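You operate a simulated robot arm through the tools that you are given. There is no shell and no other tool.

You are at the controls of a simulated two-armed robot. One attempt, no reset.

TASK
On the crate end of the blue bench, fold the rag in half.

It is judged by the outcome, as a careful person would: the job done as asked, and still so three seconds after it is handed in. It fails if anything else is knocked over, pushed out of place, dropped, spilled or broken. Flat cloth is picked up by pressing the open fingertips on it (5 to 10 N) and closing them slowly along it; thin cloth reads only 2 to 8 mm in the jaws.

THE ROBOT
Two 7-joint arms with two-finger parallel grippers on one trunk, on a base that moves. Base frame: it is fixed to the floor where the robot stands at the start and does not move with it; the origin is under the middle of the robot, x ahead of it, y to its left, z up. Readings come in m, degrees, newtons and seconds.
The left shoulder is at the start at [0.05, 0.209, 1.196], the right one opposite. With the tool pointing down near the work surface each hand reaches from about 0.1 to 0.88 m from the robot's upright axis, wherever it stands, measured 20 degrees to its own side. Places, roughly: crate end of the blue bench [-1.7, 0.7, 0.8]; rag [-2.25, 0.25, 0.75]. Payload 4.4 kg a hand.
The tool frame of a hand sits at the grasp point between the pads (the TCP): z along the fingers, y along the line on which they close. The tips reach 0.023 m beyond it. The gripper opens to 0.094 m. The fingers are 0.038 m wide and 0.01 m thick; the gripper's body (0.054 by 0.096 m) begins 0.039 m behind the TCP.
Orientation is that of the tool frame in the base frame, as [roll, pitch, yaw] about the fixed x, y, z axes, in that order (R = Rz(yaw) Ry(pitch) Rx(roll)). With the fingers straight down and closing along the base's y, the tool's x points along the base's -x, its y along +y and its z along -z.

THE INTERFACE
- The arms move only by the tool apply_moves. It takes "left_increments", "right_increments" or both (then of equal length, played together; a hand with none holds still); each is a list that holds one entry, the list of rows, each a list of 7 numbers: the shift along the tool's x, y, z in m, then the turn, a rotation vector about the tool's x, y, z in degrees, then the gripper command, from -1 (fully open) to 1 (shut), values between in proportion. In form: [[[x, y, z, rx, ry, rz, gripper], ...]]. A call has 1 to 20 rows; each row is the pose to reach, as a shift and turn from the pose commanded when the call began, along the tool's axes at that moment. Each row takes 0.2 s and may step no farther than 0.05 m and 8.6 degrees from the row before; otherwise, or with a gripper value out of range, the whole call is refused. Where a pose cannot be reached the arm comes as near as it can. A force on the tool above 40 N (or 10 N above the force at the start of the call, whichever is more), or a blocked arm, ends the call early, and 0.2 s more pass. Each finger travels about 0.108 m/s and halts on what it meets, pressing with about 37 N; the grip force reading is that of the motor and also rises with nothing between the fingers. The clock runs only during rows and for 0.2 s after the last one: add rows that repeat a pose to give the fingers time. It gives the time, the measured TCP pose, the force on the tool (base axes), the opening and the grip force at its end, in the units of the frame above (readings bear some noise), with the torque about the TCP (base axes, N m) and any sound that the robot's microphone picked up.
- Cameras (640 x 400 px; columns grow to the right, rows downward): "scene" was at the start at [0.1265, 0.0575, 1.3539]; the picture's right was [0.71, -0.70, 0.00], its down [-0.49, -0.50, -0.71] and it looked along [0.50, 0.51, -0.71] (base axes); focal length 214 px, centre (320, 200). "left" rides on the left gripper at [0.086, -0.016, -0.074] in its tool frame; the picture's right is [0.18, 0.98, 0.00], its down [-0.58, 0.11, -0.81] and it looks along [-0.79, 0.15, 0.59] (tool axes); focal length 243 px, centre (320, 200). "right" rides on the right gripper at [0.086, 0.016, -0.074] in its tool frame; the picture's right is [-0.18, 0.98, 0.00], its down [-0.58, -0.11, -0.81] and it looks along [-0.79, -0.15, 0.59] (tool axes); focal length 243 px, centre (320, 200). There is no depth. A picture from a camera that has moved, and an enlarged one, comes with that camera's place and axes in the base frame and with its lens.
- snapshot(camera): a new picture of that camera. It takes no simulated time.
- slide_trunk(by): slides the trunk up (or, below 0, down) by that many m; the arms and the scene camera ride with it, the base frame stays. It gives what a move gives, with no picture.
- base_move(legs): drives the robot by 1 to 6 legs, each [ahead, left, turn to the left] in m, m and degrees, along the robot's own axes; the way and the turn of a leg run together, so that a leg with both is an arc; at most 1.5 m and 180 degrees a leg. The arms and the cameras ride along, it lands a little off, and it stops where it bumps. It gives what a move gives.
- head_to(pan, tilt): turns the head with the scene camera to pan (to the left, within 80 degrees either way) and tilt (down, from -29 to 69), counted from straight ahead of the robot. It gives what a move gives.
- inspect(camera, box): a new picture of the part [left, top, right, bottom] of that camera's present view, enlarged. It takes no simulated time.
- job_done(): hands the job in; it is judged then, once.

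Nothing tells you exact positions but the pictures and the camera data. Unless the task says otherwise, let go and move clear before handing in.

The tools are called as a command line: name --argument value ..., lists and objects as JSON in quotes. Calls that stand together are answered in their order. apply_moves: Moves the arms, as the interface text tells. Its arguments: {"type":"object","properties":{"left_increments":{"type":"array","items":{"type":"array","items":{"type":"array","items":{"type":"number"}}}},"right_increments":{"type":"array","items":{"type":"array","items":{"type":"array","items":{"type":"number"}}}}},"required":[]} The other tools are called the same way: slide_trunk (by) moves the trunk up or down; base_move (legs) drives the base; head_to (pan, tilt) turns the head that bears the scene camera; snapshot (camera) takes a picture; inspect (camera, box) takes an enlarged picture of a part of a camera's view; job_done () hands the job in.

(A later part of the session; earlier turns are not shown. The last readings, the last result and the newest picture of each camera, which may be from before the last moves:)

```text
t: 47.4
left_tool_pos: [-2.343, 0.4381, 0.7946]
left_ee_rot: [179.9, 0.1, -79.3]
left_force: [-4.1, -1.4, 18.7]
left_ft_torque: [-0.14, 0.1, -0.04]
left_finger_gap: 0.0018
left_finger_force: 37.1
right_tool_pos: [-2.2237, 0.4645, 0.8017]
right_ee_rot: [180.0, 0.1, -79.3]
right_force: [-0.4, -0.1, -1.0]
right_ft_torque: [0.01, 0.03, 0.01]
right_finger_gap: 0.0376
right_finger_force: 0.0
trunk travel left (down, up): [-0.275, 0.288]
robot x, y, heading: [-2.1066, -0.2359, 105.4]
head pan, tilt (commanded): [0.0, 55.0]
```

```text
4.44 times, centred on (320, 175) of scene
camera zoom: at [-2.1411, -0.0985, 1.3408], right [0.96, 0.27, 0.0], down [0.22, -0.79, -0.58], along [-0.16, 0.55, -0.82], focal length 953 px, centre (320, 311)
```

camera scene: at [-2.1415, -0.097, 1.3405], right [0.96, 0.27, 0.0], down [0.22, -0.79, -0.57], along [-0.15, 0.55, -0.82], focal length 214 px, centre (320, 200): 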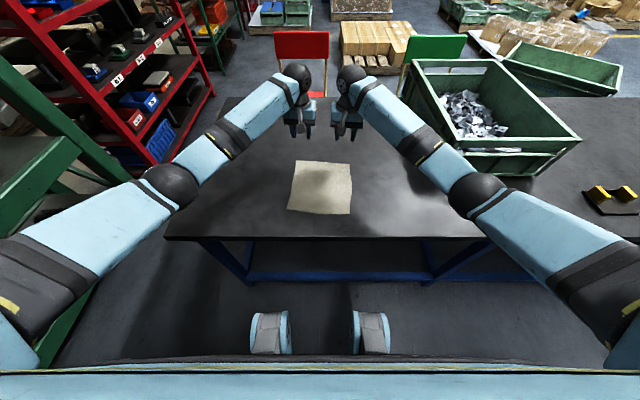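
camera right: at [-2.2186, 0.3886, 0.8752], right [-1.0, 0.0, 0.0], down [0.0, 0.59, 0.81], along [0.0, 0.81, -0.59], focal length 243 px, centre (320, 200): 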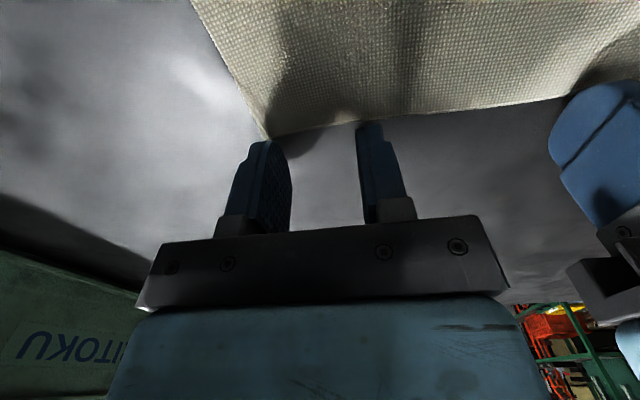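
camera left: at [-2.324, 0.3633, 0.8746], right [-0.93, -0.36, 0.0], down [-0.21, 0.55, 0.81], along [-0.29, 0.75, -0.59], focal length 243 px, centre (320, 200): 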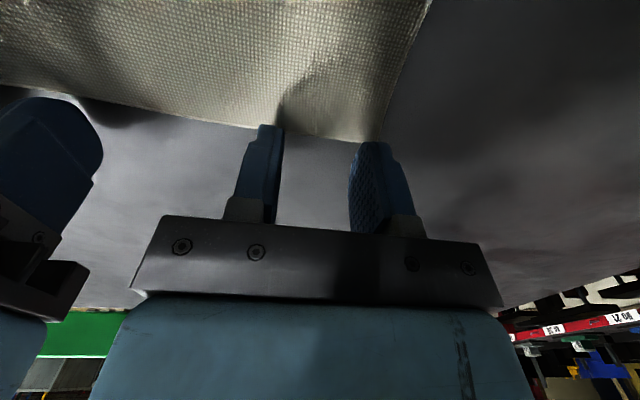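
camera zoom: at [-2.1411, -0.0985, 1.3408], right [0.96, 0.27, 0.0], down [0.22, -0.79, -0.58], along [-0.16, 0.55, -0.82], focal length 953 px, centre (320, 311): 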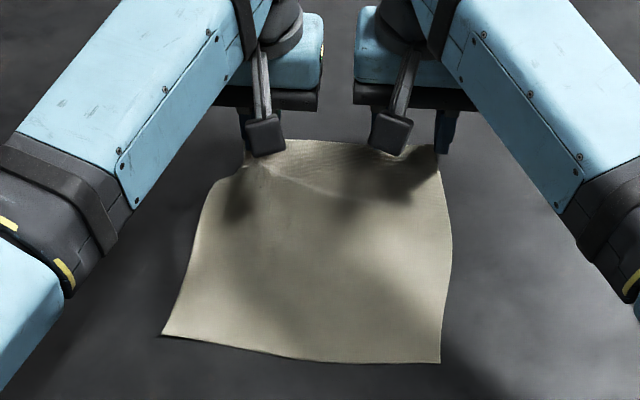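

The left fingers closed with a 1.8 mm gap and the cloth looks gathered between them. I'll lift the left hand 15 mm to check whether it truly holds the cloth.

apply_moves --left_increments '[[[0, 0, -0.004, 0, 0, 0, 1], [0, 0, -0.008, 0, 0, 0, 1], [0, 0, -0.012, 0, 0, 0, 1], [0, 0, -0.015, 0, 0, 0, 1], [0, 0, -0.015, 0, 0, 0, 1]]]'

inspect --camera "left" --box '[120, 0, 520, 250]'

inspect --camera "right" --box '[120, 0, 640, 325]'

inspect --camera "scene" --box '[260, 130, 380, 220]'

```text
t: 48.6
left_tool_pos: [-2.3438, 0.4402, 0.808]
left_ee_rot: [180.0, 0.0, -79.3]
left_force: [-0.6, 0.0, -0.2]
left_ft_torque: [0.01, -0.03, -0.02]
left_finger_gap: 0.0018
left_finger_force: 36.9
right_tool_pos: [-2.2231, 0.4655, 0.8002]
right_ee_rot: [179.9, 0.0, -79.3]
right_force: [0.5, 0.2, 0.0]
right_ft_torque: [-0.01, 0.03, 0.01]
right_finger_gap: 0.0375
right_finger_force: 0.1
trunk travel left (down, up): [-0.275, 0.288]
robot x, y, heading: [-2.104, -0.2283, 105.7]
head pan, tilt (commanded): [0.0, 55.0]
```

```text
1.60 times, centred on (320, 125) of left
camera zoom: at [-2.3109, 0.3584, 0.8811], right [-0.93, -0.36, 0.0], down [-0.21, 0.55, 0.81], along [-0.29, 0.75, -0.59], focal length 388 px, centre (320, 320)
```

zoom: 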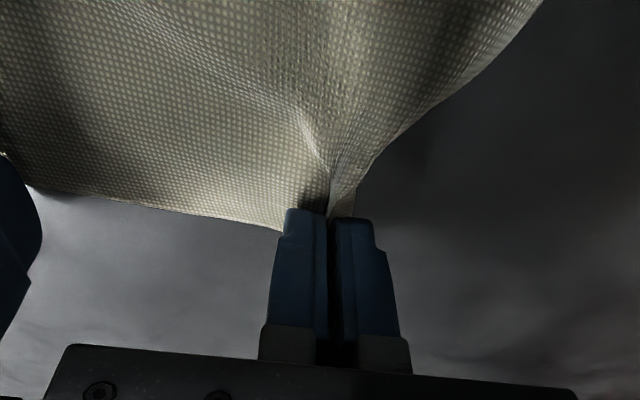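

```text
1.23 times, centred on (380, 162) of right
camera zoom: at [-2.2231, 0.3788, 0.8753], right [-1.0, 0.0, 0.0], down [0.0, 0.59, 0.81], along [0.0, 0.81, -0.59], focal length 299 px, centre (246, 246)
```

zoom: 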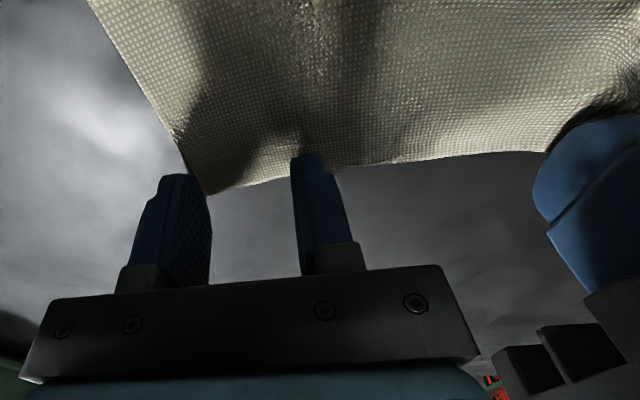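

```text
4.44 times, centred on (320, 175) of scene
camera zoom: at [-2.1416, -0.0962, 1.3404], right [0.96, 0.27, 0.0], down [0.22, -0.79, -0.57], along [-0.15, 0.55, -0.82], focal length 953 px, centre (320, 311)
```

zoom: 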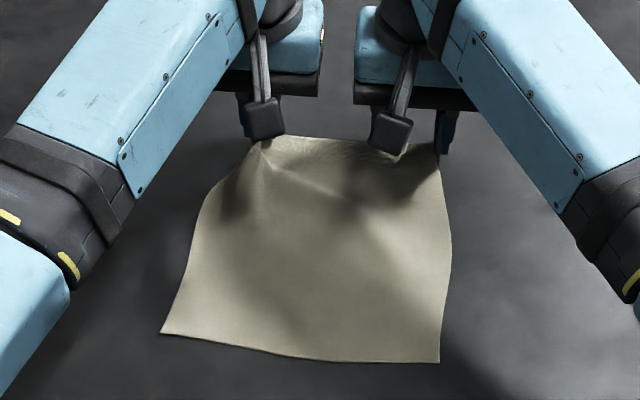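

The left hand holds the cloth: the far-left corner came up with it. The far-right corner has been drawn about 15 mm inward, so I'll move the right hand in accordingly with a smaller opening and lower it onto the cloth.

apply_moves --right_increments '[[[-0.001, 0.003, -0.004, 0, 0, 0, 0.3], [-0.003, 0.007, -0.004, 0, 0, 0, 0.4], [-0.003, 0.007, 0.0, 0, 0, 0, 0.4], [-0.003, 0.007, 0.004, 0, 0, 0, 0.4], [-0.003, 0.007, 0.0055, 0, 0, 0, 0.4], [-0.003, 0.007, 0.006, 0, 0, 0, 0.4], [-0.003, 0.007, 0.0065, 0, 0, 0, 0.4], [-0.003, 0.007, 0.0065, 0, 0, 0, 0.4]]]'

inspect --camera "right" --box '[120, 0, 520, 250]'

```text
t: 50.4
left_tool_pos: [-2.3425, 0.4394, 0.8075]
left_ee_rot: [179.9, 0.0, -79.3]
left_force: [0.8, 0.2, 0.4]
left_ft_torque: [0.02, 0.0, 0.03]
left_finger_gap: 0.0022
left_finger_force: 37.5
right_tool_pos: [-2.231, 0.4665, 0.793]
right_ee_rot: [-180.0, 0.0, -79.3]
right_force: [-0.8, 0.4, 4.1]
right_ft_torque: [-0.02, 0.02, -0.03]
right_finger_gap: 0.0283
right_finger_force: 0.1
trunk travel left (down, up): [-0.275, 0.288]
robot x, y, heading: [-2.1079, -0.2327, 105.6]
head pan, tilt (commanded): [0.0, 55.0]
```

```text
1.60 times, centred on (320, 125) of right
camera zoom: at [-2.23, 0.3802, 0.8698], right [-1.0, 0.0, 0.0], down [0.0, 0.59, 0.81], along [0.0, 0.81, -0.59], focal length 388 px, centre (320, 320)
```

zoom: 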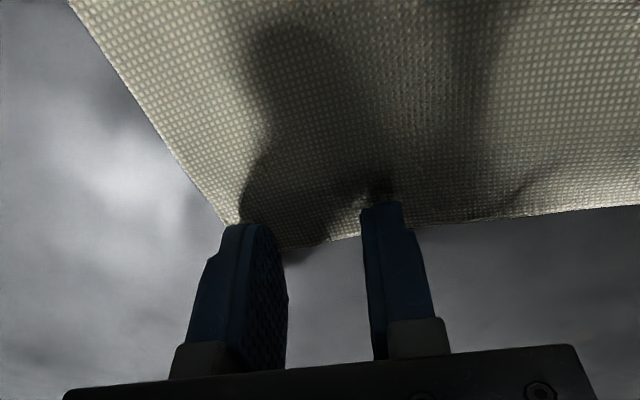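

The right outer finger now sits on the corner and reads about 4 N. I'll press about 0.5 mm more and check the force before closing.

apply_moves --right_increments '[[[0, 0, 0.0003, 0, 0, 0, 0.4], [0, 0, 0.0006, 0, 0, 0, 0.4], [0, 0, 0.0006, 0, 0, 0, 0.4]]]'

```text
t: 51.2
left_tool_pos: [-2.3429, 0.4399, 0.8089]
left_ee_rot: [180.0, -0.1, -79.2]
left_force: [0.2, 1.3, -0.6]
left_ft_torque: [0.01, 0.01, 0.01]
left_finger_gap: 0.0019
left_finger_force: 37.1
right_tool_pos: [-2.2319, 0.4679, 0.794]
right_ee_rot: [179.9, 0.0, -79.2]
right_force: [0.8, 0.5, 7.9]
right_ft_torque: [0.01, -0.05, 0.0]
right_finger_gap: 0.0281
right_finger_force: 0.1
trunk travel left (down, up): [-0.275, 0.288]
robot x, y, heading: [-2.1047, -0.2309, 105.5]
head pan, tilt (commanded): [0.0, 55.0]
```

About 8 N on the right now. I'll close the right fingers slowly, partway, with a small inward ease.

apply_moves --right_increments '[[[0, 0.0003, 0.0003, 0, 0, 0, 0.43], [0, 0.0006, 0.0003, 0, 0, 0, 0.46], [0, 0.0009, 0.0003, 0, 0, 0, 0.49], [0, 0.0012, 0.0003, 0, 0, 0, 0.52], [0, 0.0015, 0.0003, 0, 0, 0, 0.55], [0, 0.0018, 0.0003, 0, 0, 0, 0.58], [0, 0.0021, 0.0003, 0, 0, 0, 0.61], [0, 0.0024, 0.0003, 0, 0, 0, 0.64], [0, 0.0027, 0.0003, 0, 0, 0, 0.67], [0, 0.003, 0.0003, 0, 0, 0, 0.7]]]'

inspect --camera "right" --box '[120, 0, 520, 250]'

inspect --camera "scene" --box '[260, 130, 380, 220]'

```text
t: 53.4
left_tool_pos: [-2.3426, 0.4394, 0.8081]
left_ee_rot: [179.9, 0.2, -79.2]
left_force: [0.1, 0.8, -0.1]
left_ft_torque: [0.01, 0.01, 0.04]
left_finger_gap: 0.002
left_finger_force: 37.0
right_tool_pos: [-2.2341, 0.4645, 0.7934]
right_ee_rot: [-180.0, 0.2, -79.3]
right_force: [0.3, 0.6, 18.4]
right_ft_torque: [-0.13, -0.08, -0.01]
right_finger_gap: 0.014
right_finger_force: 0.1
trunk travel left (down, up): [-0.275, 0.288]
robot x, y, heading: [-2.1065, -0.2278, 105.8]
head pan, tilt (commanded): [0.0, 55.0]
```

```text
1.60 times, centred on (320, 125) of right
camera zoom: at [-2.2333, 0.3788, 0.8695], right [-1.0, 0.0, 0.0], down [0.0, 0.59, 0.81], along [0.0, 0.81, -0.59], focal length 388 px, centre (320, 320)
```

zoom: 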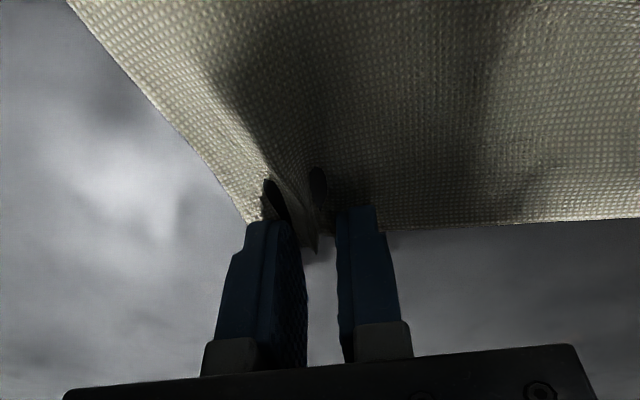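

```text
4.44 times, centred on (320, 175) of scene
camera zoom: at [-2.1413, -0.0983, 1.3407], right [0.96, 0.27, 0.0], down [0.22, -0.79, -0.58], along [-0.15, 0.55, -0.82], focal length 953 px, centre (320, 311)
```

zoom: 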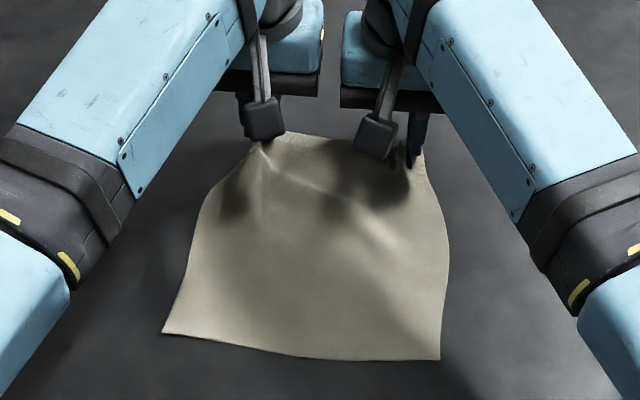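

A ruck has formed between the right fingers as well. I'll close them fully, keeping position, then lift the right 15 mm to verify the hold.

apply_moves --right_increments '[[[0, 0.0002, 0, 0, 0, 0, 0.74], [0, 0.0004, 0, 0, 0, 0, 0.78], [0, 0.0006, 0, 0, 0, 0, 0.82], [0, 0.0008, 0, 0, 0, 0, 0.86], [0, 0.001, 0, 0, 0, 0, 0.9], [0, 0.001, 0, 0, 0, 0, 0.94], [0, 0.001, 0, 0, 0, 0, 0.98], [0, 0.001, 0, 0, 0, 0, 1.0], [0, 0.001, 0, 0, 0, 0, 1.0], [0, 0.001, -0.004, 0, 0, 0, 1.0], [0, 0.001, -0.008, 0, 0, 0, 1.0], [0, 0.001, -0.012, 0, 0, 0, 1.0], [0, 0.001, -0.015, 0, 0, 0, 1.0], [0, 0.001, -0.015, 0, 0, 0, 1.0]]]'

inspect --camera "right" --box '[120, 0, 520, 250]'

inspect --camera "left" --box '[120, 0, 520, 250]'

inspect --camera "scene" --box '[260, 130, 380, 220]'

```text
t: 56.4
left_tool_pos: [-2.3416, 0.4417, 0.8077]
left_ee_rot: [179.9, 0.0, -79.3]
left_force: [1.1, 0.0, -0.6]
left_ft_torque: [0.01, 0.02, 0.02]
left_finger_gap: 0.0023
left_finger_force: 37.0
right_tool_pos: [-2.2345, 0.4662, 0.8069]
right_ee_rot: [-179.8, 0.0, -79.4]
right_force: [-0.1, 1.0, -0.8]
right_ft_torque: [0.0, 0.03, 0.02]
right_finger_gap: 0.0016
right_finger_force: 37.3
trunk travel left (down, up): [-0.275, 0.288]
robot x, y, heading: [-2.1033, -0.2328, 105.8]
head pan, tilt (commanded): [0.0, 55.0]
```

```text
1.60 times, centred on (320, 125) of right
camera zoom: at [-2.2339, 0.3797, 0.8828], right [-1.0, 0.0, 0.0], down [0.0, 0.59, 0.81], along [0.0, 0.81, -0.59], focal length 388 px, centre (320, 320)
```

zoom: 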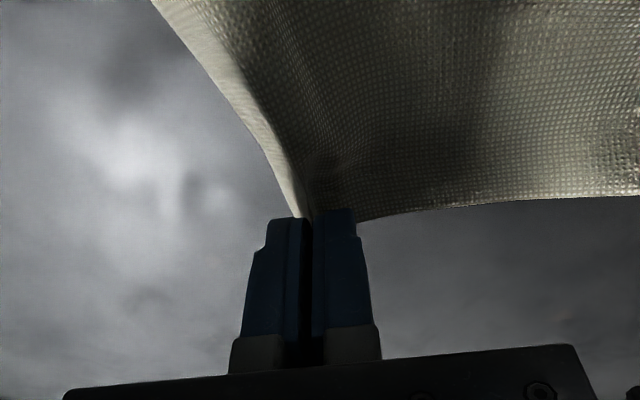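

```text
1.60 times, centred on (320, 125) of left
camera zoom: at [-2.3108, 0.3585, 0.8811], right [-0.93, -0.36, 0.0], down [-0.21, 0.55, 0.81], along [-0.29, 0.75, -0.59], focal length 388 px, centre (320, 320)
```

zoom: 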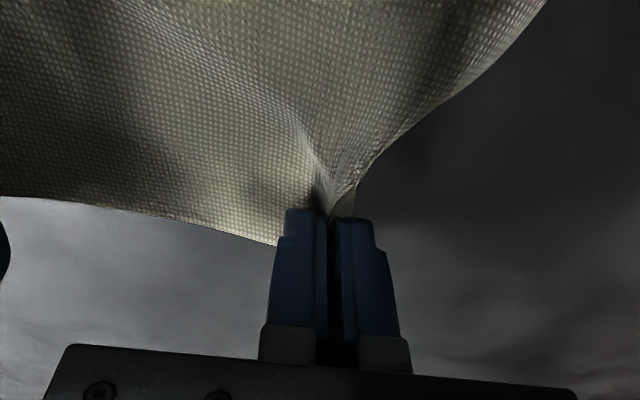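

```text
4.44 times, centred on (320, 175) of scene
camera zoom: at [-2.1416, -0.0961, 1.3404], right [0.96, 0.27, 0.0], down [0.22, -0.79, -0.57], along [-0.15, 0.55, -0.82], focal length 953 px, centre (320, 311)
```

zoom: 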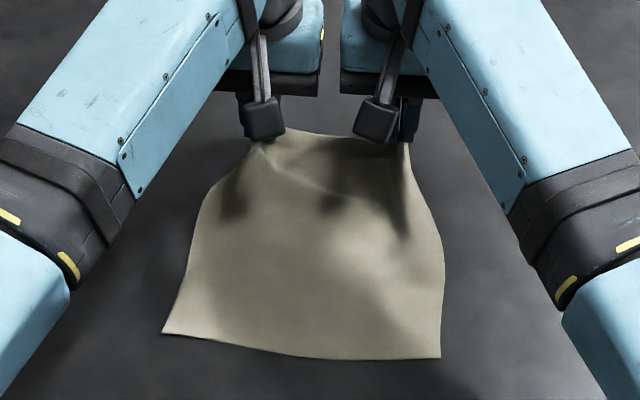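

Both hands now hold the far edge near its corners. I'll carry it in a low arc toward me, keeping slack, tilting the fingers forward gradually, and pause at the top of the arc to check that the lower half stayed put.

apply_moves --left_increments '[[[0.0018, 0, -0.0065, 0, 0, 0, 1], [0.0036, 0, -0.013, 0, 0, 0, 1], [0.008, 0, -0.0205, 0, 0, 0, 1], [0.0123, 0, -0.028, 0, 0, 0, 1], [0.0185, 0, -0.035, 0, 0, 0, 1], [0.0248, 0, -0.042, 0, 0, 0, 1], [0.033, 0, -0.048, 0, 0, 0, 1], [0.0412, 0, -0.054, 0, 0, 0, 1], [0.0516, 0, -0.058, 0, -2, 0, 1], [0.0621, 0, -0.0619, 0, -4, 0, 1], [0.0725, 0, -0.0639, 0, -6, 0, 1], [0.083, 0, -0.0658, 0, -8, 0, 1], [0.0935, 0, -0.0657, 0, -10, 0, 1], [0.1039, 0, -0.0655, 0, -12, 0, 1], [0.1039, 0, -0.0655, 0, -12, 0, 1]]]' --right_increments '[[[0.002, 0, -0.0065, 0, 0, 0, 1], [0.0039, 0, -0.013, 0, 0, 0, 1], [0.0086, 0, -0.0205, 0, 0, 0, 1], [0.0133, 0, -0.028, 0, 0, 0, 1], [0.0201, 0, -0.035, 0, 0, 0, 1], [0.0269, 0, -0.042, 0, 0, 0, 1], [0.0358, 0, -0.048, 0, 0, 0, 1], [0.0447, 0, -0.054, 0, 0, 0, 1], [0.056, 0, -0.058, 0, -2, 0, 1], [0.0672, 0, -0.0619, 0, -4, 0, 1], [0.0785, 0, -0.0639, 0, -6, 0, 1], [0.0898, 0, -0.0658, 0, -8, 0, 1], [0.101, 0, -0.0657, 0, -10, 0, 1], [0.1123, 0, -0.0655, 0, -12, 0, 1], [0.1123, 0, -0.0655, 0, -12, 0, 1]]]'

snapshot --camera "scene"

inspect --camera "scene" --box '[240, 120, 400, 220]'

snapshot --camera "left"

snapshot --camera "right"

```text
t: 59.6
left_tool_pos: [-2.3222, 0.3384, 0.8732]
left_ee_rot: [179.9, 11.9, -79.3]
left_force: [0.7, 0.2, 0.2]
left_ft_torque: [0.0, 0.01, 0.04]
left_finger_gap: 0.0021
left_finger_force: 36.9
right_tool_pos: [-2.2131, 0.3564, 0.8727]
right_ee_rot: [-180.0, 12.0, -79.2]
right_force: [-0.4, -0.1, 0.5]
right_ft_torque: [-0.02, -0.01, -0.01]
right_finger_gap: 0.0018
right_finger_force: 37.0
trunk travel left (down, up): [-0.275, 0.288]
robot x, y, heading: [-2.1087, -0.2284, 105.7]
head pan, tilt (commanded): [0.0, 55.0]
```

```text
taken
camera scene: at [-2.1417, -0.0959, 1.3403], right [0.96, 0.27, 0.0], down [0.22, -0.79, -0.57], along [-0.15, 0.55, -0.82], focal length 214 px, centre (320, 200)
```

scene: 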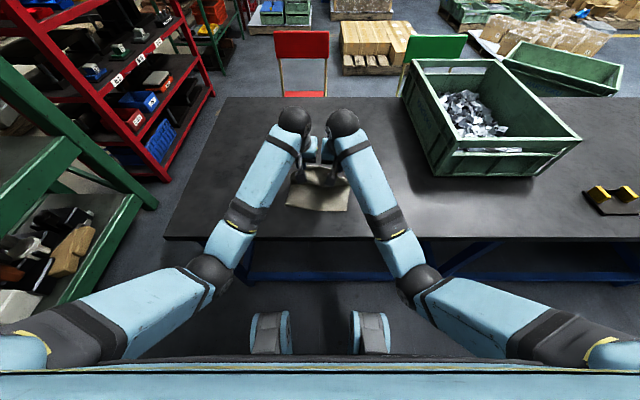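

```text
4.00 times, centred on (320, 170) of scene
camera zoom: at [-2.1417, -0.0959, 1.3403], right [0.96, 0.27, 0.0], down [0.22, -0.79, -0.57], along [-0.15, 0.55, -0.82], focal length 858 px, centre (320, 320)
```

zoom: 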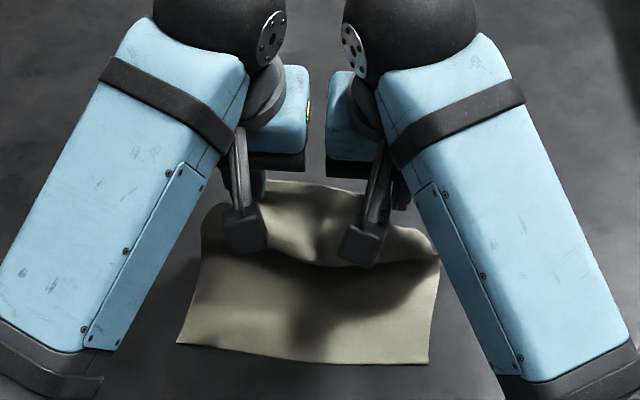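

```text
taken
camera left: at [-2.2882, 0.2429, 0.9277], right [-0.93, -0.36, -0.04], down [-0.18, 0.37, 0.91], along [-0.31, 0.86, -0.41], focal length 243 px, centre (320, 200)
```

left: 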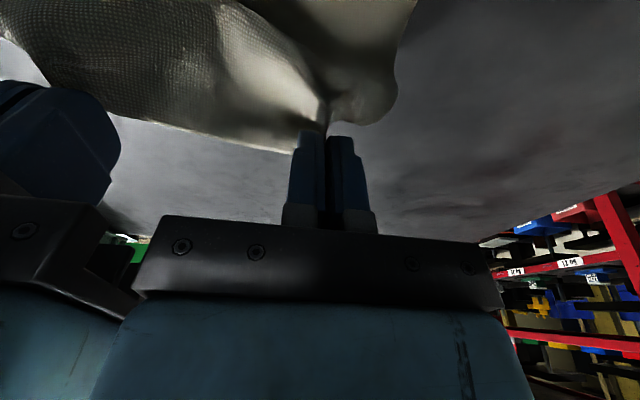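

```text
taken
camera right: at [-2.2108, 0.2559, 0.9292], right [-1.0, -0.01, 0.04], down [0.03, 0.41, 0.91], along [-0.02, 0.91, -0.41], focal length 243 px, centre (320, 200)
```

right: 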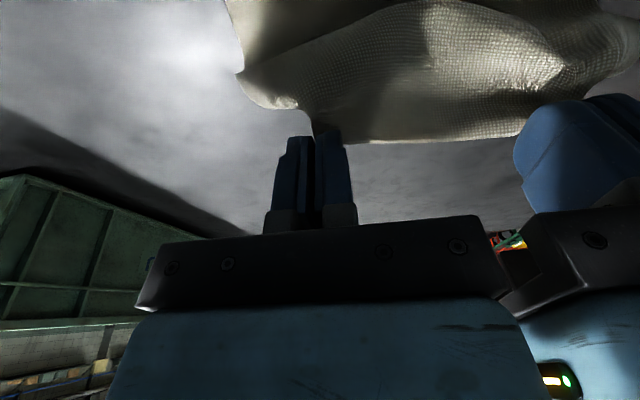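

The near edge stayed exactly put and the cloth is bulging softly toward me, so the arc is working. I'll continue the arc toward the near edge, tilting the fingers forward to about 45° so the held strip can unroll when released.

apply_moves --left_increments '[[[0.0063, 0, 0.001, 0, -3, 0, 1], [0.0125, 0, 0.002, 0, -6, 0, 1], [0.0191, 0, 0.0021, 0, -9, 0, 1], [0.0257, 0, 0.0022, 0, -12, 0, 1], [0.0318, 0, 0.003, 0, -15, 0, 1], [0.0378, 0, 0.0038, 0, -18, 0, 1], [0.0441, 0, 0.0057, 0, -21, 0, 1], [0.0504, 0, 0.0076, 0, -24, 0, 1], [0.0567, 0, 0.0105, 0, -26.5, 0, 1], [0.0629, 0, 0.0133, 0, -29, 0, 1], [0.0688, 0, 0.0172, 0, -31, 0, 1], [0.0746, 0, 0.0211, 0, -33, 0, 1], [0.0746, 0, 0.0211, 0, -33, 0, 1]]]' --right_increments '[[[0.0068, 0, 0.0009, 0, -3, 0, 1], [0.0135, 0, 0.0018, 0, -6, 0, 1], [0.0206, 0, 0.0018, 0, -9, 0, 1], [0.0276, 0, 0.0018, 0, -12, 0, 1], [0.0342, 0, 0.0025, 0, -15, 0, 1], [0.0407, 0, 0.0032, 0, -18, 0, 1], [0.0475, 0, 0.005, 0, -21, 0, 1], [0.0543, 0, 0.0068, 0, -24, 0, 1], [0.0611, 0, 0.0095, 0, -26.5, 0, 1], [0.0678, 0, 0.0122, 0, -29, 0, 1], [0.0741, 0, 0.0161, 0, -31, 0, 1], [0.0803, 0, 0.0199, 0, -33, 0, 1], [0.0803, 0, 0.0199, 0, -33, 0, 1]]]'

snapshot --camera "scene"

inspect --camera "scene" --box '[240, 120, 400, 220]'

snapshot --camera "left"

snapshot --camera "right"

```text
t: 61.7
left_tool_pos: [-2.3118, 0.286, 0.8569]
left_ee_rot: [-179.7, 39.5, -79.2]
left_force: [1.5, 1.7, 2.5]
left_ft_torque: [0.06, -0.06, -0.03]
left_finger_gap: 0.0017
left_finger_force: 37.0
right_tool_pos: [-2.2297, 0.3351, 0.9369]
right_ee_rot: [176.0, 47.6, -81.7]
right_force: [-2.7, -2.2, -2.4]
right_ft_torque: [-0.06, 0.01, 0.03]
right_finger_gap: 0.0014
right_finger_force: 37.4
trunk travel left (down, up): [-0.275, 0.288]
robot x, y, heading: [-2.1062, -0.2305, 105.8]
head pan, tilt (commanded): [0.0, 55.0]
stopped in row 10 (right hand): the arm was blocked; the commanded pose is now the measured one
```

```text
taken
camera scene: at [-2.1417, -0.0961, 1.345], right [0.96, 0.27, 0.0], down [0.22, -0.79, -0.57], along [-0.15, 0.55, -0.82], focal length 214 px, centre (320, 200)
```

scene: 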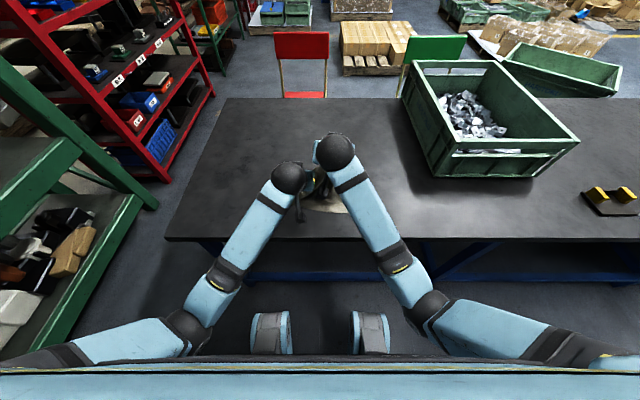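

```text
4.00 times, centred on (320, 170) of scene
camera zoom: at [-2.1417, -0.0961, 1.345], right [0.96, 0.27, 0.0], down [0.22, -0.79, -0.57], along [-0.15, 0.55, -0.82], focal length 858 px, centre (320, 320)
```

zoom: 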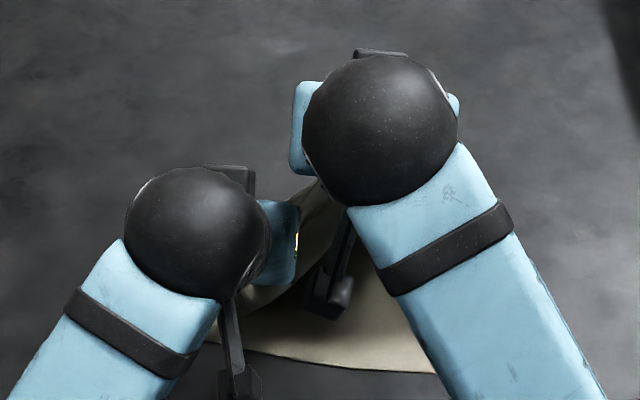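

```text
taken
camera left: at [-2.2752, 0.1762, 0.8581], right [-0.94, -0.32, -0.12], down [-0.1, -0.09, 0.99], along [-0.33, 0.94, 0.05], focal length 243 px, centre (320, 200)
```

left: 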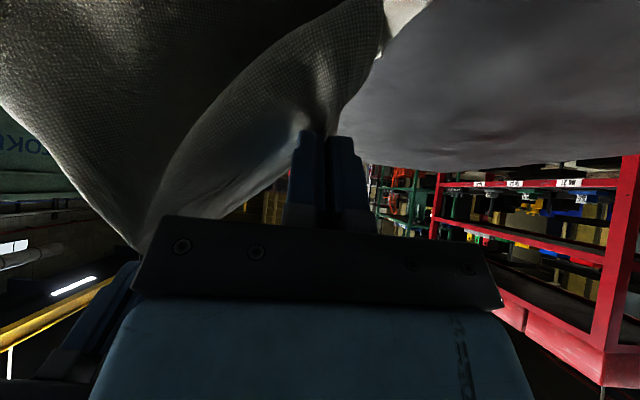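

```text
taken
camera right: at [-2.2237, 0.2227, 0.9265], right [-0.98, -0.07, 0.18], down [0.19, -0.17, 0.97], along [-0.04, 0.98, 0.18], focal length 243 px, centre (320, 200)
```

right: 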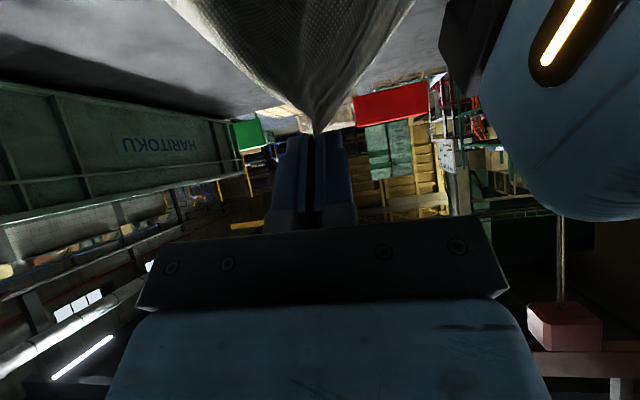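

The right arm was blocked near 41° of tilt and its hand rode up about 7 cm, though both hands still hold the cloth. I'll bring both hands back to the last good pose (about 24° tilt, same height) and re-check the cloth.

apply_moves --left_increments '[[[-0.0035, 0, 0.0014, 0, 1.9, 0, 1], [-0.007, 0, 0.0029, 0, 3.9, 0, 1], [-0.0105, 0, 0.0043, 0, 5.8, 0, 1], [-0.0139, 0, 0.0058, 0, 7.8, 0, 1], [-0.0174, 0, 0.0072, 0, 9.7, 0, 1], [-0.0209, 0, 0.0086, 0, 11.6, 0, 1], [-0.0243, 0, 0.01, 0, 13.6, 0, 1], [-0.0278, 0, 0.0115, 0, 15.5, 0, 1], [-0.0278, 0, 0.0115, 0, 15.5, 0, 1]]]' --right_increments '[[[0.0073, -0.003, 0.0051, 0.3, 3.0, -0.1, 1], [0.0146, -0.0059, 0.0103, 0.6, 5.9, -0.3, 1], [0.0219, -0.0089, 0.0154, 0.9, 8.9, -0.4, 1], [0.0292, -0.0118, 0.0206, 1.3, 11.8, -0.6, 1], [0.0365, -0.0148, 0.0257, 1.6, 14.8, -0.7, 1], [0.0438, -0.0177, 0.0308, 1.9, 17.7, -0.8, 1], [0.0511, -0.0207, 0.036, 2.2, 20.7, -1.0, 1], [0.0584, -0.0236, 0.0411, 2.5, 23.65, -1.1, 1], [0.0584, -0.0236, 0.0411, 2.5, 23.65, -1.1, 1]]]'

snapshot --camera "scene"

inspect --camera "scene" --box '[240, 120, 400, 220]'

snapshot --camera "left"

snapshot --camera "right"

```text
t: 63.7
left_tool_pos: [-2.3389, 0.31, 0.8506]
left_ee_rot: [177.6, 23.8, -79.9]
left_force: [36.0, 5.2, 3.4]
left_ft_torque: [0.12, -0.89, -0.21]
left_finger_gap: 0.002
left_finger_force: 36.7
right_tool_pos: [-2.2018, 0.3358, 0.8641]
right_ee_rot: [-179.3, 24.5, -79.0]
right_force: [-34.8, -5.6, -3.3]
right_ft_torque: [-0.15, 0.88, -0.08]
right_finger_gap: 0.0015
right_finger_force: 36.8
trunk travel left (down, up): [-0.275, 0.288]
robot x, y, heading: [-2.1102, -0.2321, 105.9]
head pan, tilt (commanded): [0.0, 55.0]
```

```text
taken
camera scene: at [-2.1416, -0.0963, 1.3393], right [0.96, 0.27, 0.0], down [0.22, -0.79, -0.57], along [-0.15, 0.55, -0.82], focal length 214 px, centre (320, 200)
```

scene: 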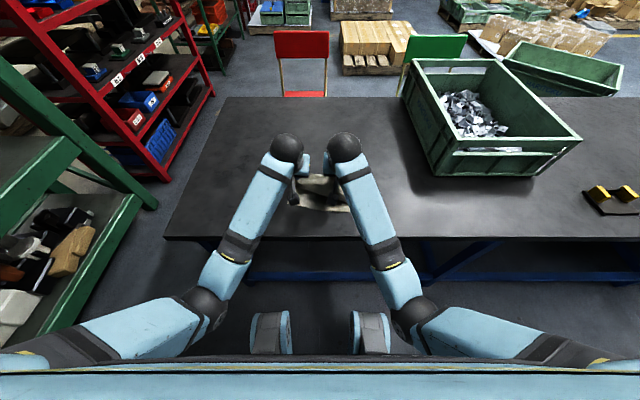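

```text
4.00 times, centred on (320, 170) of scene
camera zoom: at [-2.1416, -0.0963, 1.3393], right [0.96, 0.27, 0.0], down [0.22, -0.79, -0.57], along [-0.15, 0.55, -0.82], focal length 858 px, centre (320, 320)
```

zoom: 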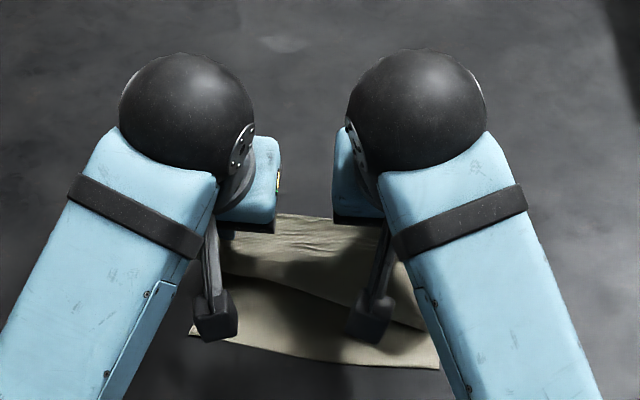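

```text
taken
camera left: at [-2.2995, 0.2064, 0.8815], right [-0.93, -0.36, -0.04], down [-0.11, 0.19, 0.98], along [-0.34, 0.92, -0.21], focal length 243 px, centre (320, 200)
```

left: 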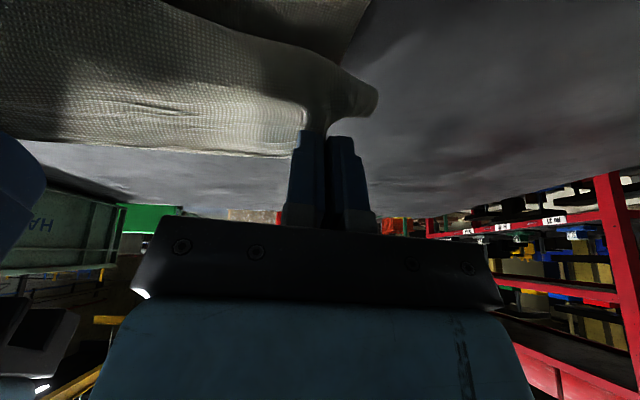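

```text
taken
camera right: at [-2.1974, 0.2269, 0.8959], right [-1.0, -0.02, 0.07], down [0.06, 0.21, 0.98], along [-0.03, 0.98, -0.21], focal length 243 px, centre (320, 200)
```

right: 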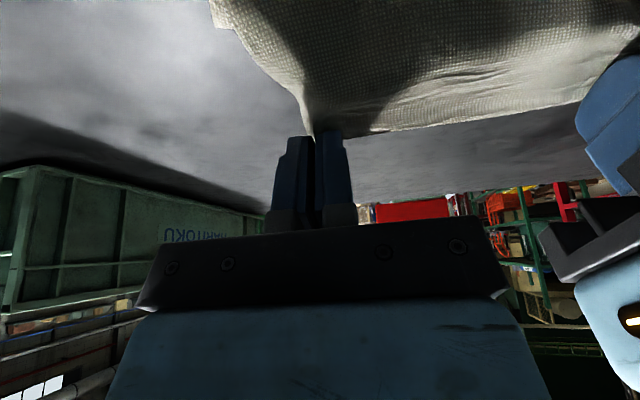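

The cloth is now taut between the hands (about 35 N), which tells me its held span is about 0.14 m; the earlier spacing was tighter than needed and the arms probably touched. I'll bring the hands slightly together to release the tension and re-read the poses.

apply_moves --left_increments '[[[0, -0.001, 0, 0, 0, 0, 1], [0, -0.002, 0, 0, 0, 0, 1], [0, -0.003, 0, 0, 0, 0, 1], [0, -0.004, 0, 0, 0, 0, 1], [0, -0.004, 0, 0, 0, 0, 1]]]' --right_increments '[[[0, 0.001, 0, 0, 0, 0, 1], [0, 0.002, 0, 0, 0, 0, 1], [0, 0.003, 0, 0, 0, 0, 1], [0, 0.004, 0, 0, 0, 0, 1], [0, 0.004, 0, 0, 0, 0, 1]]]'

inspect --camera "scene" --box '[240, 120, 400, 220]'

```text
t: 64.6
left_tool_pos: [-2.3402, 0.3132, 0.8508]
left_ee_rot: [176.8, 24.3, -80.3]
left_force: [30.2, 6.2, 2.1]
left_ft_torque: [0.15, -0.85, 0.05]
left_finger_gap: 0.0021
left_finger_force: 36.9
right_tool_pos: [-2.1984, 0.3409, 0.8621]
right_ee_rot: [-178.4, 24.9, -78.7]
right_force: [-30.3, -5.5, -3.1]
right_ft_torque: [-0.18, 0.82, -0.09]
right_finger_gap: 0.0017
right_finger_force: 37.1
trunk travel left (down, up): [-0.275, 0.288]
robot x, y, heading: [-2.1071, -0.2318, 105.7]
head pan, tilt (commanded): [0.0, 55.0]
stopped in row 4 (left hand): the force on the tool passed its limit at 48 N (the readings are from after the stop); the commanded pose is now the measured one
```

```text
4.00 times, centred on (320, 170) of scene
camera zoom: at [-2.1415, -0.0962, 1.3405], right [0.96, 0.27, 0.0], down [0.22, -0.79, -0.57], along [-0.15, 0.55, -0.82], focal length 858 px, centre (320, 320)
```

zoom: 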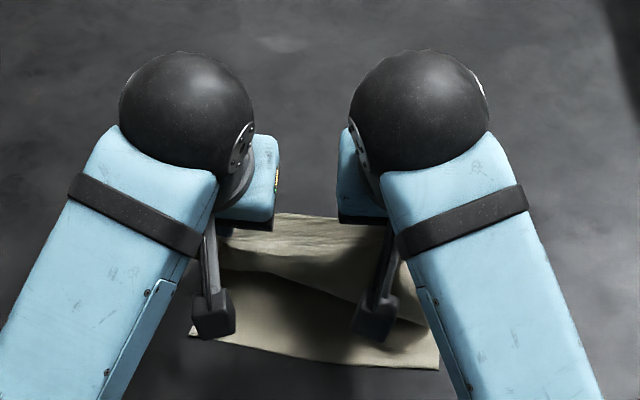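

The hands didn't come together as commanded, so something upstream may be touching. I'll tilt the head fully down to look at the elbows and body before moving anything more.

head_to --pan 0 --tilt 69

snapshot --camera "scene"

snapshot --camera "left"

snapshot --camera "right"

```text
t: 65.3
left_tool_pos: [-2.3416, 0.3121, 0.8509]
left_ee_rot: [176.8, 24.3, -80.1]
left_force: [42.5, 7.6, 4.2]
left_ft_torque: [0.2, -1.16, 0.05]
left_finger_gap: 0.0017
left_finger_force: 36.7
right_tool_pos: [-2.1979, 0.3406, 0.8619]
right_ee_rot: [-178.1, 24.9, -78.7]
right_force: [-42.1, -8.3, -3.9]
right_ft_torque: [-0.22, 1.09, -0.11]
right_finger_gap: 0.0016
right_finger_force: 37.3
trunk travel left (down, up): [-0.275, 0.288]
robot x, y, heading: [-2.1071, -0.2287, 105.6]
head pan, tilt (commanded): [0.0, 68.8]
```

```text
taken
camera scene: at [-2.1372, -0.1117, 1.3251], right [0.96, 0.27, 0.0], down [0.25, -0.9, -0.36], along [-0.1, 0.35, -0.93], focal length 214 px, centre (320, 200)
```

scene: 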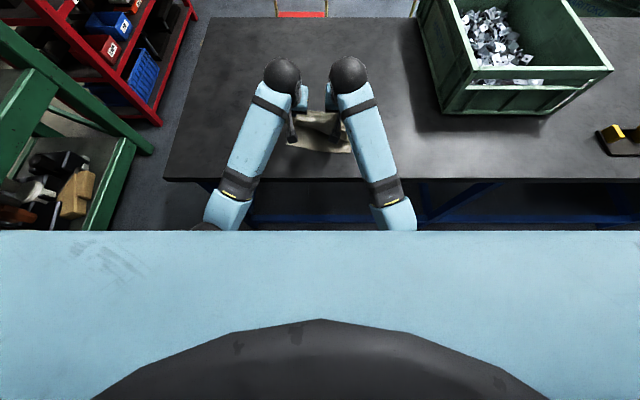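

```text
taken
camera left: at [-2.3021, 0.2082, 0.8824], right [-0.93, -0.35, -0.02], down [-0.1, 0.18, 0.98], along [-0.34, 0.92, -0.21], focal length 243 px, centre (320, 200)
```

left: 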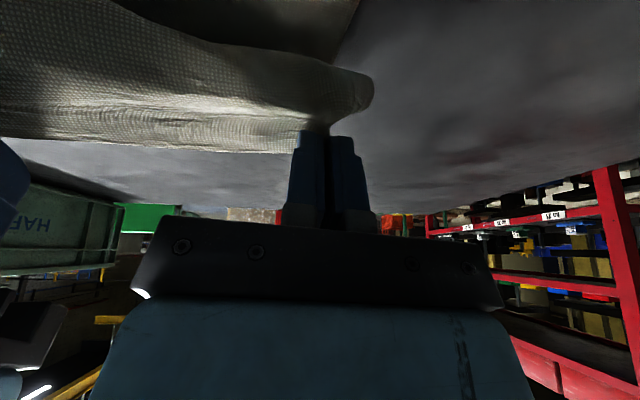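

```text
taken
camera right: at [-2.1939, 0.2313, 0.8942], right [-1.0, -0.01, 0.05], down [0.05, 0.2, 0.98], along [-0.02, 0.98, -0.2], focal length 243 px, centre (320, 200)
```

right: 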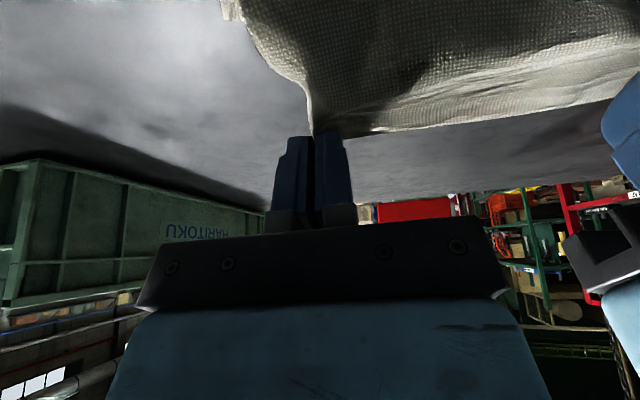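

The elbows have come back under the robot's chest, so the forward tilt near the body is what blocks the arms. I'll return both hands to vertical (moving the wrists forward again), with the fingertips staying in place and the hands spaced 0.13 m apart.

apply_moves --left_increments '[[[-0.0015, -0.0035, -0.0014, 0.4, 3.0, 0, 1], [-0.0029, -0.006, -0.0027, 0.8, 6.1, 0, 1], [-0.0044, -0.0085, -0.0041, 1.1, 9.1, 0, 1], [-0.0058, -0.0111, -0.0055, 1.5, 12.2, 0, 1], [-0.0073, -0.0111, -0.0068, 1.9, 15.2, 0, 1], [-0.0087, -0.0111, -0.0082, 2.2, 18.2, -0.1, 1], [-0.0102, -0.0111, -0.0095, 2.6, 21.3, -0.1, 1], [-0.0116, -0.0111, -0.0109, 2.98, 24.3, -0.1, 1], [-0.0116, -0.0111, -0.0109, 2.98, 24.3, -0.1, 1]]]' --right_increments '[[[0.0003, 0.001, -0.0006, -0.2, 3.1, 0, 1], [0.0005, 0.002, -0.0011, -0.4, 6.2, 0, 1], [0.0008, 0.003, -0.0017, -0.7, 9.3, 0.1, 1], [0.001, 0.003, -0.0022, -0.9, 12.5, 0.1, 1], [0.0013, 0.003, -0.0028, -1.1, 15.6, 0.1, 1], [0.0016, 0.003, -0.0034, -1.3, 18.7, 0.1, 1], [0.0018, 0.003, -0.0039, -1.5, 21.8, 0.2, 1], [0.0021, 0.003, -0.0045, -1.75, 24.9, 0.2, 1], [0.0021, 0.003, -0.0045, -1.75, 24.9, 0.2, 1]]]'

head_to --pan 0 --tilt 55

snapshot --camera "scene"

inspect --camera "scene" --box '[240, 120, 400, 220]'

snapshot --camera "left"

snapshot --camera "right"

```text
t: 65.7
left_tool_pos: [-2.338, 0.3111, 0.8476]
left_ee_rot: [176.6, 22.5, -80.7]
left_force: [31.6, 5.9, 2.1]
left_ft_torque: [0.17, -0.9, 0.08]
left_finger_gap: 0.0019
left_finger_force: 37.1
right_tool_pos: [-2.1978, 0.3385, 0.8584]
right_ee_rot: [-178.0, 23.3, -78.2]
right_force: [-30.2, -5.8, -3.8]
right_ft_torque: [-0.16, 0.9, -0.14]
right_finger_gap: 0.0012
right_finger_force: 37.1
trunk travel left (down, up): [-0.275, 0.288]
robot x, y, heading: [-2.1066, -0.2248, 105.8]
head pan, tilt (commanded): [0.0, 68.8]
stopped in row 1 (left hand): the force on the tool passed its limit at 58 N (the readings are from after the stop); the commanded pose is now the measured one
```

```text
t: 66.4
left_tool_pos: [-2.3404, 0.3103, 0.8481]
left_ee_rot: [176.5, 22.4, -80.5]
left_force: [43.1, 7.2, 3.8]
left_ft_torque: [0.24, -1.17, 0.06]
left_finger_gap: 0.0019
left_finger_force: 36.6
right_tool_pos: [-2.1949, 0.3392, 0.858]
right_ee_rot: [-177.8, 23.3, -78.4]
right_force: [-44.4, -9.1, -3.0]
right_ft_torque: [-0.22, 1.17, -0.15]
right_finger_gap: 0.0019
right_finger_force: 36.6
trunk travel left (down, up): [-0.275, 0.288]
robot x, y, heading: [-2.1057, -0.2247, 105.6]
head pan, tilt (commanded): [0.0, 55.0]
```

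```text
taken
camera scene: at [-2.1416, -0.0962, 1.3404], right [0.96, 0.27, 0.0], down [0.22, -0.79, -0.57], along [-0.15, 0.55, -0.82], focal length 214 px, centre (320, 200)
```

scene: 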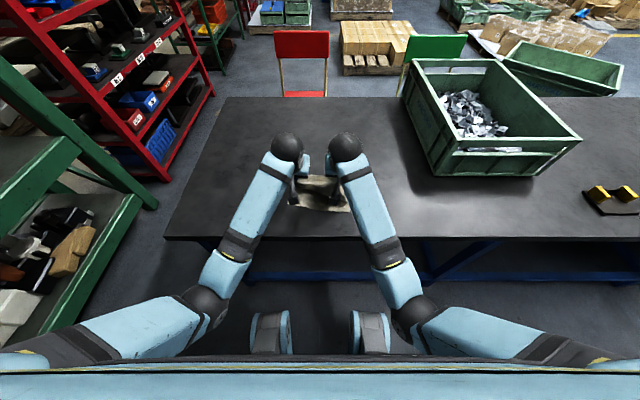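

```text
4.00 times, centred on (320, 170) of scene
camera zoom: at [-2.1416, -0.0962, 1.3404], right [0.96, 0.27, 0.0], down [0.22, -0.79, -0.57], along [-0.15, 0.55, -0.82], focal length 858 px, centre (320, 320)
```

zoom: 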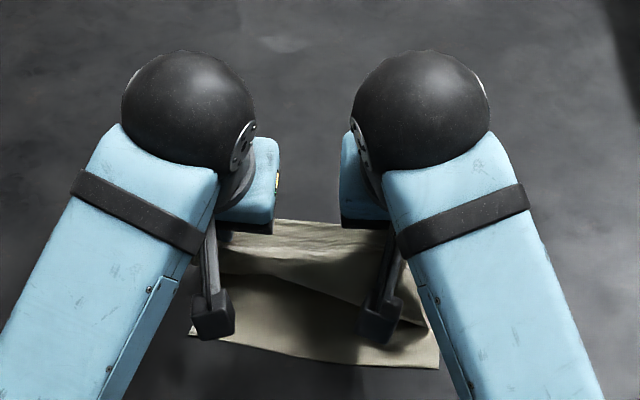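

```text
taken
camera left: at [-2.3015, 0.2072, 0.8817], right [-0.94, -0.35, -0.01], down [-0.1, 0.21, 0.97], along [-0.34, 0.91, -0.23], focal length 243 px, centre (320, 200)
```

left: 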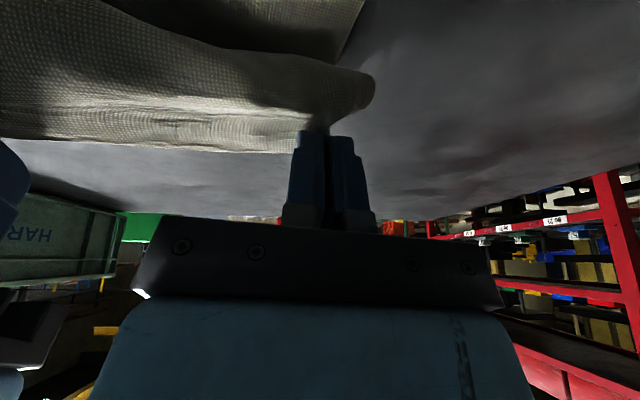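

```text
taken
camera right: at [-2.1924, 0.2303, 0.8928], right [-1.0, -0.02, 0.04], down [0.03, 0.23, 0.97], along [-0.03, 0.97, -0.22], focal length 243 px, centre (320, 200)
```

right: 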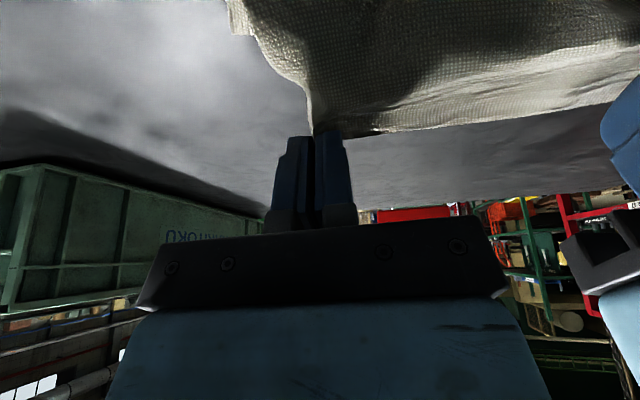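

The hands are still pulling the cloth tight, and each stop has reset the command at an outward swing. I'll command one clean, quick inward move with no rotation to drop the tension.

apply_moves --left_increments '[[[0, -0.009, 0, 0, 0, 0, 1], [0, -0.009, 0, 0, 0, 0, 1], [0, -0.009, 0, 0, 0, 0, 1]]]' --right_increments '[[[0, 0.007, 0, 0, 0, 0, 1], [0, 0.007, 0, 0, 0, 0, 1], [0, 0.007, 0, 0, 0, 0, 1]]]'

```text
t: 67.2
left_tool_pos: [-2.3299, 0.3121, 0.8471]
left_ee_rot: [176.7, 22.4, -80.3]
left_force: [7.5, 1.8, 0.6]
left_ft_torque: [0.02, -0.2, 0.08]
left_finger_gap: 0.0017
left_finger_force: 36.5
right_tool_pos: [-2.1975, 0.3408, 0.8562]
right_ee_rot: [-176.9, 23.3, -78.6]
right_force: [-8.1, -1.4, -0.1]
right_ft_torque: [-0.06, 0.23, -0.05]
right_finger_gap: 0.0013
right_finger_force: 37.3
trunk travel left (down, up): [-0.275, 0.288]
robot x, y, heading: [-2.1069, -0.2271, 105.8]
head pan, tilt (commanded): [0.0, 55.0]
```

Tension is down to about 8 N. Now I'll bring both hands gradually back to vertical with the fingertips held about 7 cm above the bench.

apply_moves --left_increments '[[[-0.0014, -0.0015, -0.0012, 0.3, 2.2, 0, 1], [-0.0027, -0.0015, -0.0023, 0.6, 4.5, -0.1, 1], [-0.0041, -0.0015, -0.0035, 0.9, 6.7, -0.1, 1], [-0.0055, -0.0015, -0.0047, 1.2, 9, -0.1, 1], [-0.0069, -0.0015, -0.0059, 1.5, 11.2, -0.2, 1], [-0.0082, -0.0015, -0.007, 1.8, 13.4, -0.2, 1], [-0.0096, -0.0015, -0.0082, 2.1, 15.7, -0.2, 1], [-0.011, -0.0015, -0.0094, 2.4, 17.9, -0.3, 1], [-0.0123, -0.0015, -0.0105, 2.7, 20.2, -0.3, 1], [-0.0137, -0.0015, -0.0117, 3.06, 22.4, -0.34, 1], [-0.0137, -0.0015, -0.0117, 3.06, 22.4, -0.34, 1]]]' --right_increments '[[[0.0002, 0.003, -0.0008, -0.3, 2.3, 0, 1], [0.0004, 0.0032, -0.0017, -0.6, 4.7, 0, 1], [0.0005, 0.0032, -0.0025, -0.9, 7, 0, 1], [0.0007, 0.0032, -0.0033, -1.2, 9.3, 0, 1], [0.0009, 0.0032, -0.0042, -1.5, 11.7, 0, 1], [0.0011, 0.0032, -0.005, -1.8, 14, 0, 1], [0.0013, 0.0032, -0.0058, -2.0, 16.3, 0, 1], [0.0014, 0.0032, -0.0066, -2.3, 18.6, 0, 1], [0.0016, 0.0032, -0.0075, -2.6, 21, 0, 1], [0.0018, 0.0032, -0.0083, -2.92, 23.3, 0.06, 1], [0.0018, 0.0032, -0.0083, -2.92, 23.3, 0.06, 1]]]'

inspect --camera "scene" --box '[240, 120, 400, 220]'

snapshot --camera "left"

snapshot --camera "right"

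```text
t: 68.2
left_tool_pos: [-2.325, 0.3154, 0.8519]
left_ee_rot: [178.2, 14.6, -80.3]
left_force: [23.2, 3.6, -0.1]
left_ft_torque: [0.15, -0.61, 0.17]
left_finger_gap: 0.0014
left_finger_force: 37.4
right_tool_pos: [-2.1861, 0.3448, 0.85]
right_ee_rot: [-176.2, 15.5, -78.5]
right_force: [-21.7, -5.0, 0.6]
right_ft_torque: [-0.14, 0.62, -0.2]
right_finger_gap: 0.0015
right_finger_force: 37.2
trunk travel left (down, up): [-0.275, 0.288]
robot x, y, heading: [-2.1036, -0.2331, 105.6]
head pan, tilt (commanded): [0.0, 55.0]
stopped in row 4 (left hand): the force on the tool passed its limit at 42 N (the readings are from after the stop); the commanded pose is now the measured one
```

```text
4.00 times, centred on (320, 170) of scene
camera zoom: at [-2.1413, -0.0962, 1.3404], right [0.96, 0.27, 0.0], down [0.22, -0.79, -0.57], along [-0.15, 0.55, -0.82], focal length 858 px, centre (320, 320)
```

zoom: 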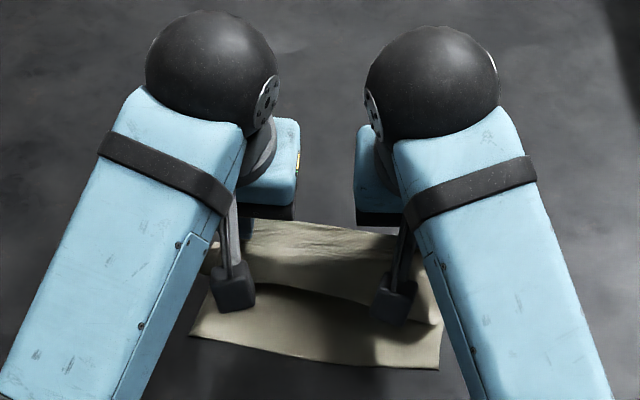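

```text
taken
camera left: at [-2.2893, 0.2172, 0.901], right [-0.94, -0.35, -0.02], down [-0.14, 0.34, 0.93], along [-0.32, 0.87, -0.37], focal length 243 px, centre (320, 200)
```

left: 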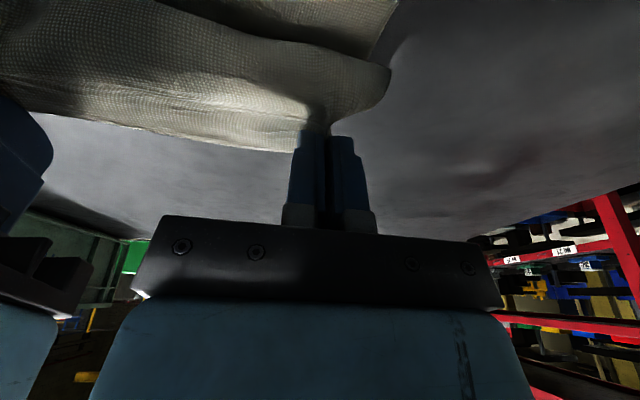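

```text
taken
camera right: at [-2.1849, 0.2407, 0.8987], right [-1.0, -0.01, -0.01], down [-0.01, 0.35, 0.94], along [0.0, 0.94, -0.35], focal length 243 px, centre (320, 200)
```

right: 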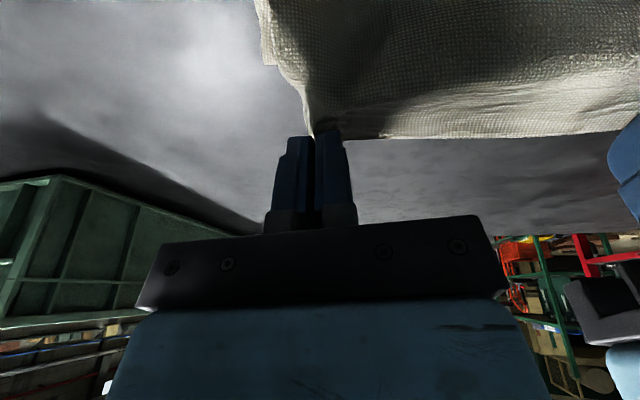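

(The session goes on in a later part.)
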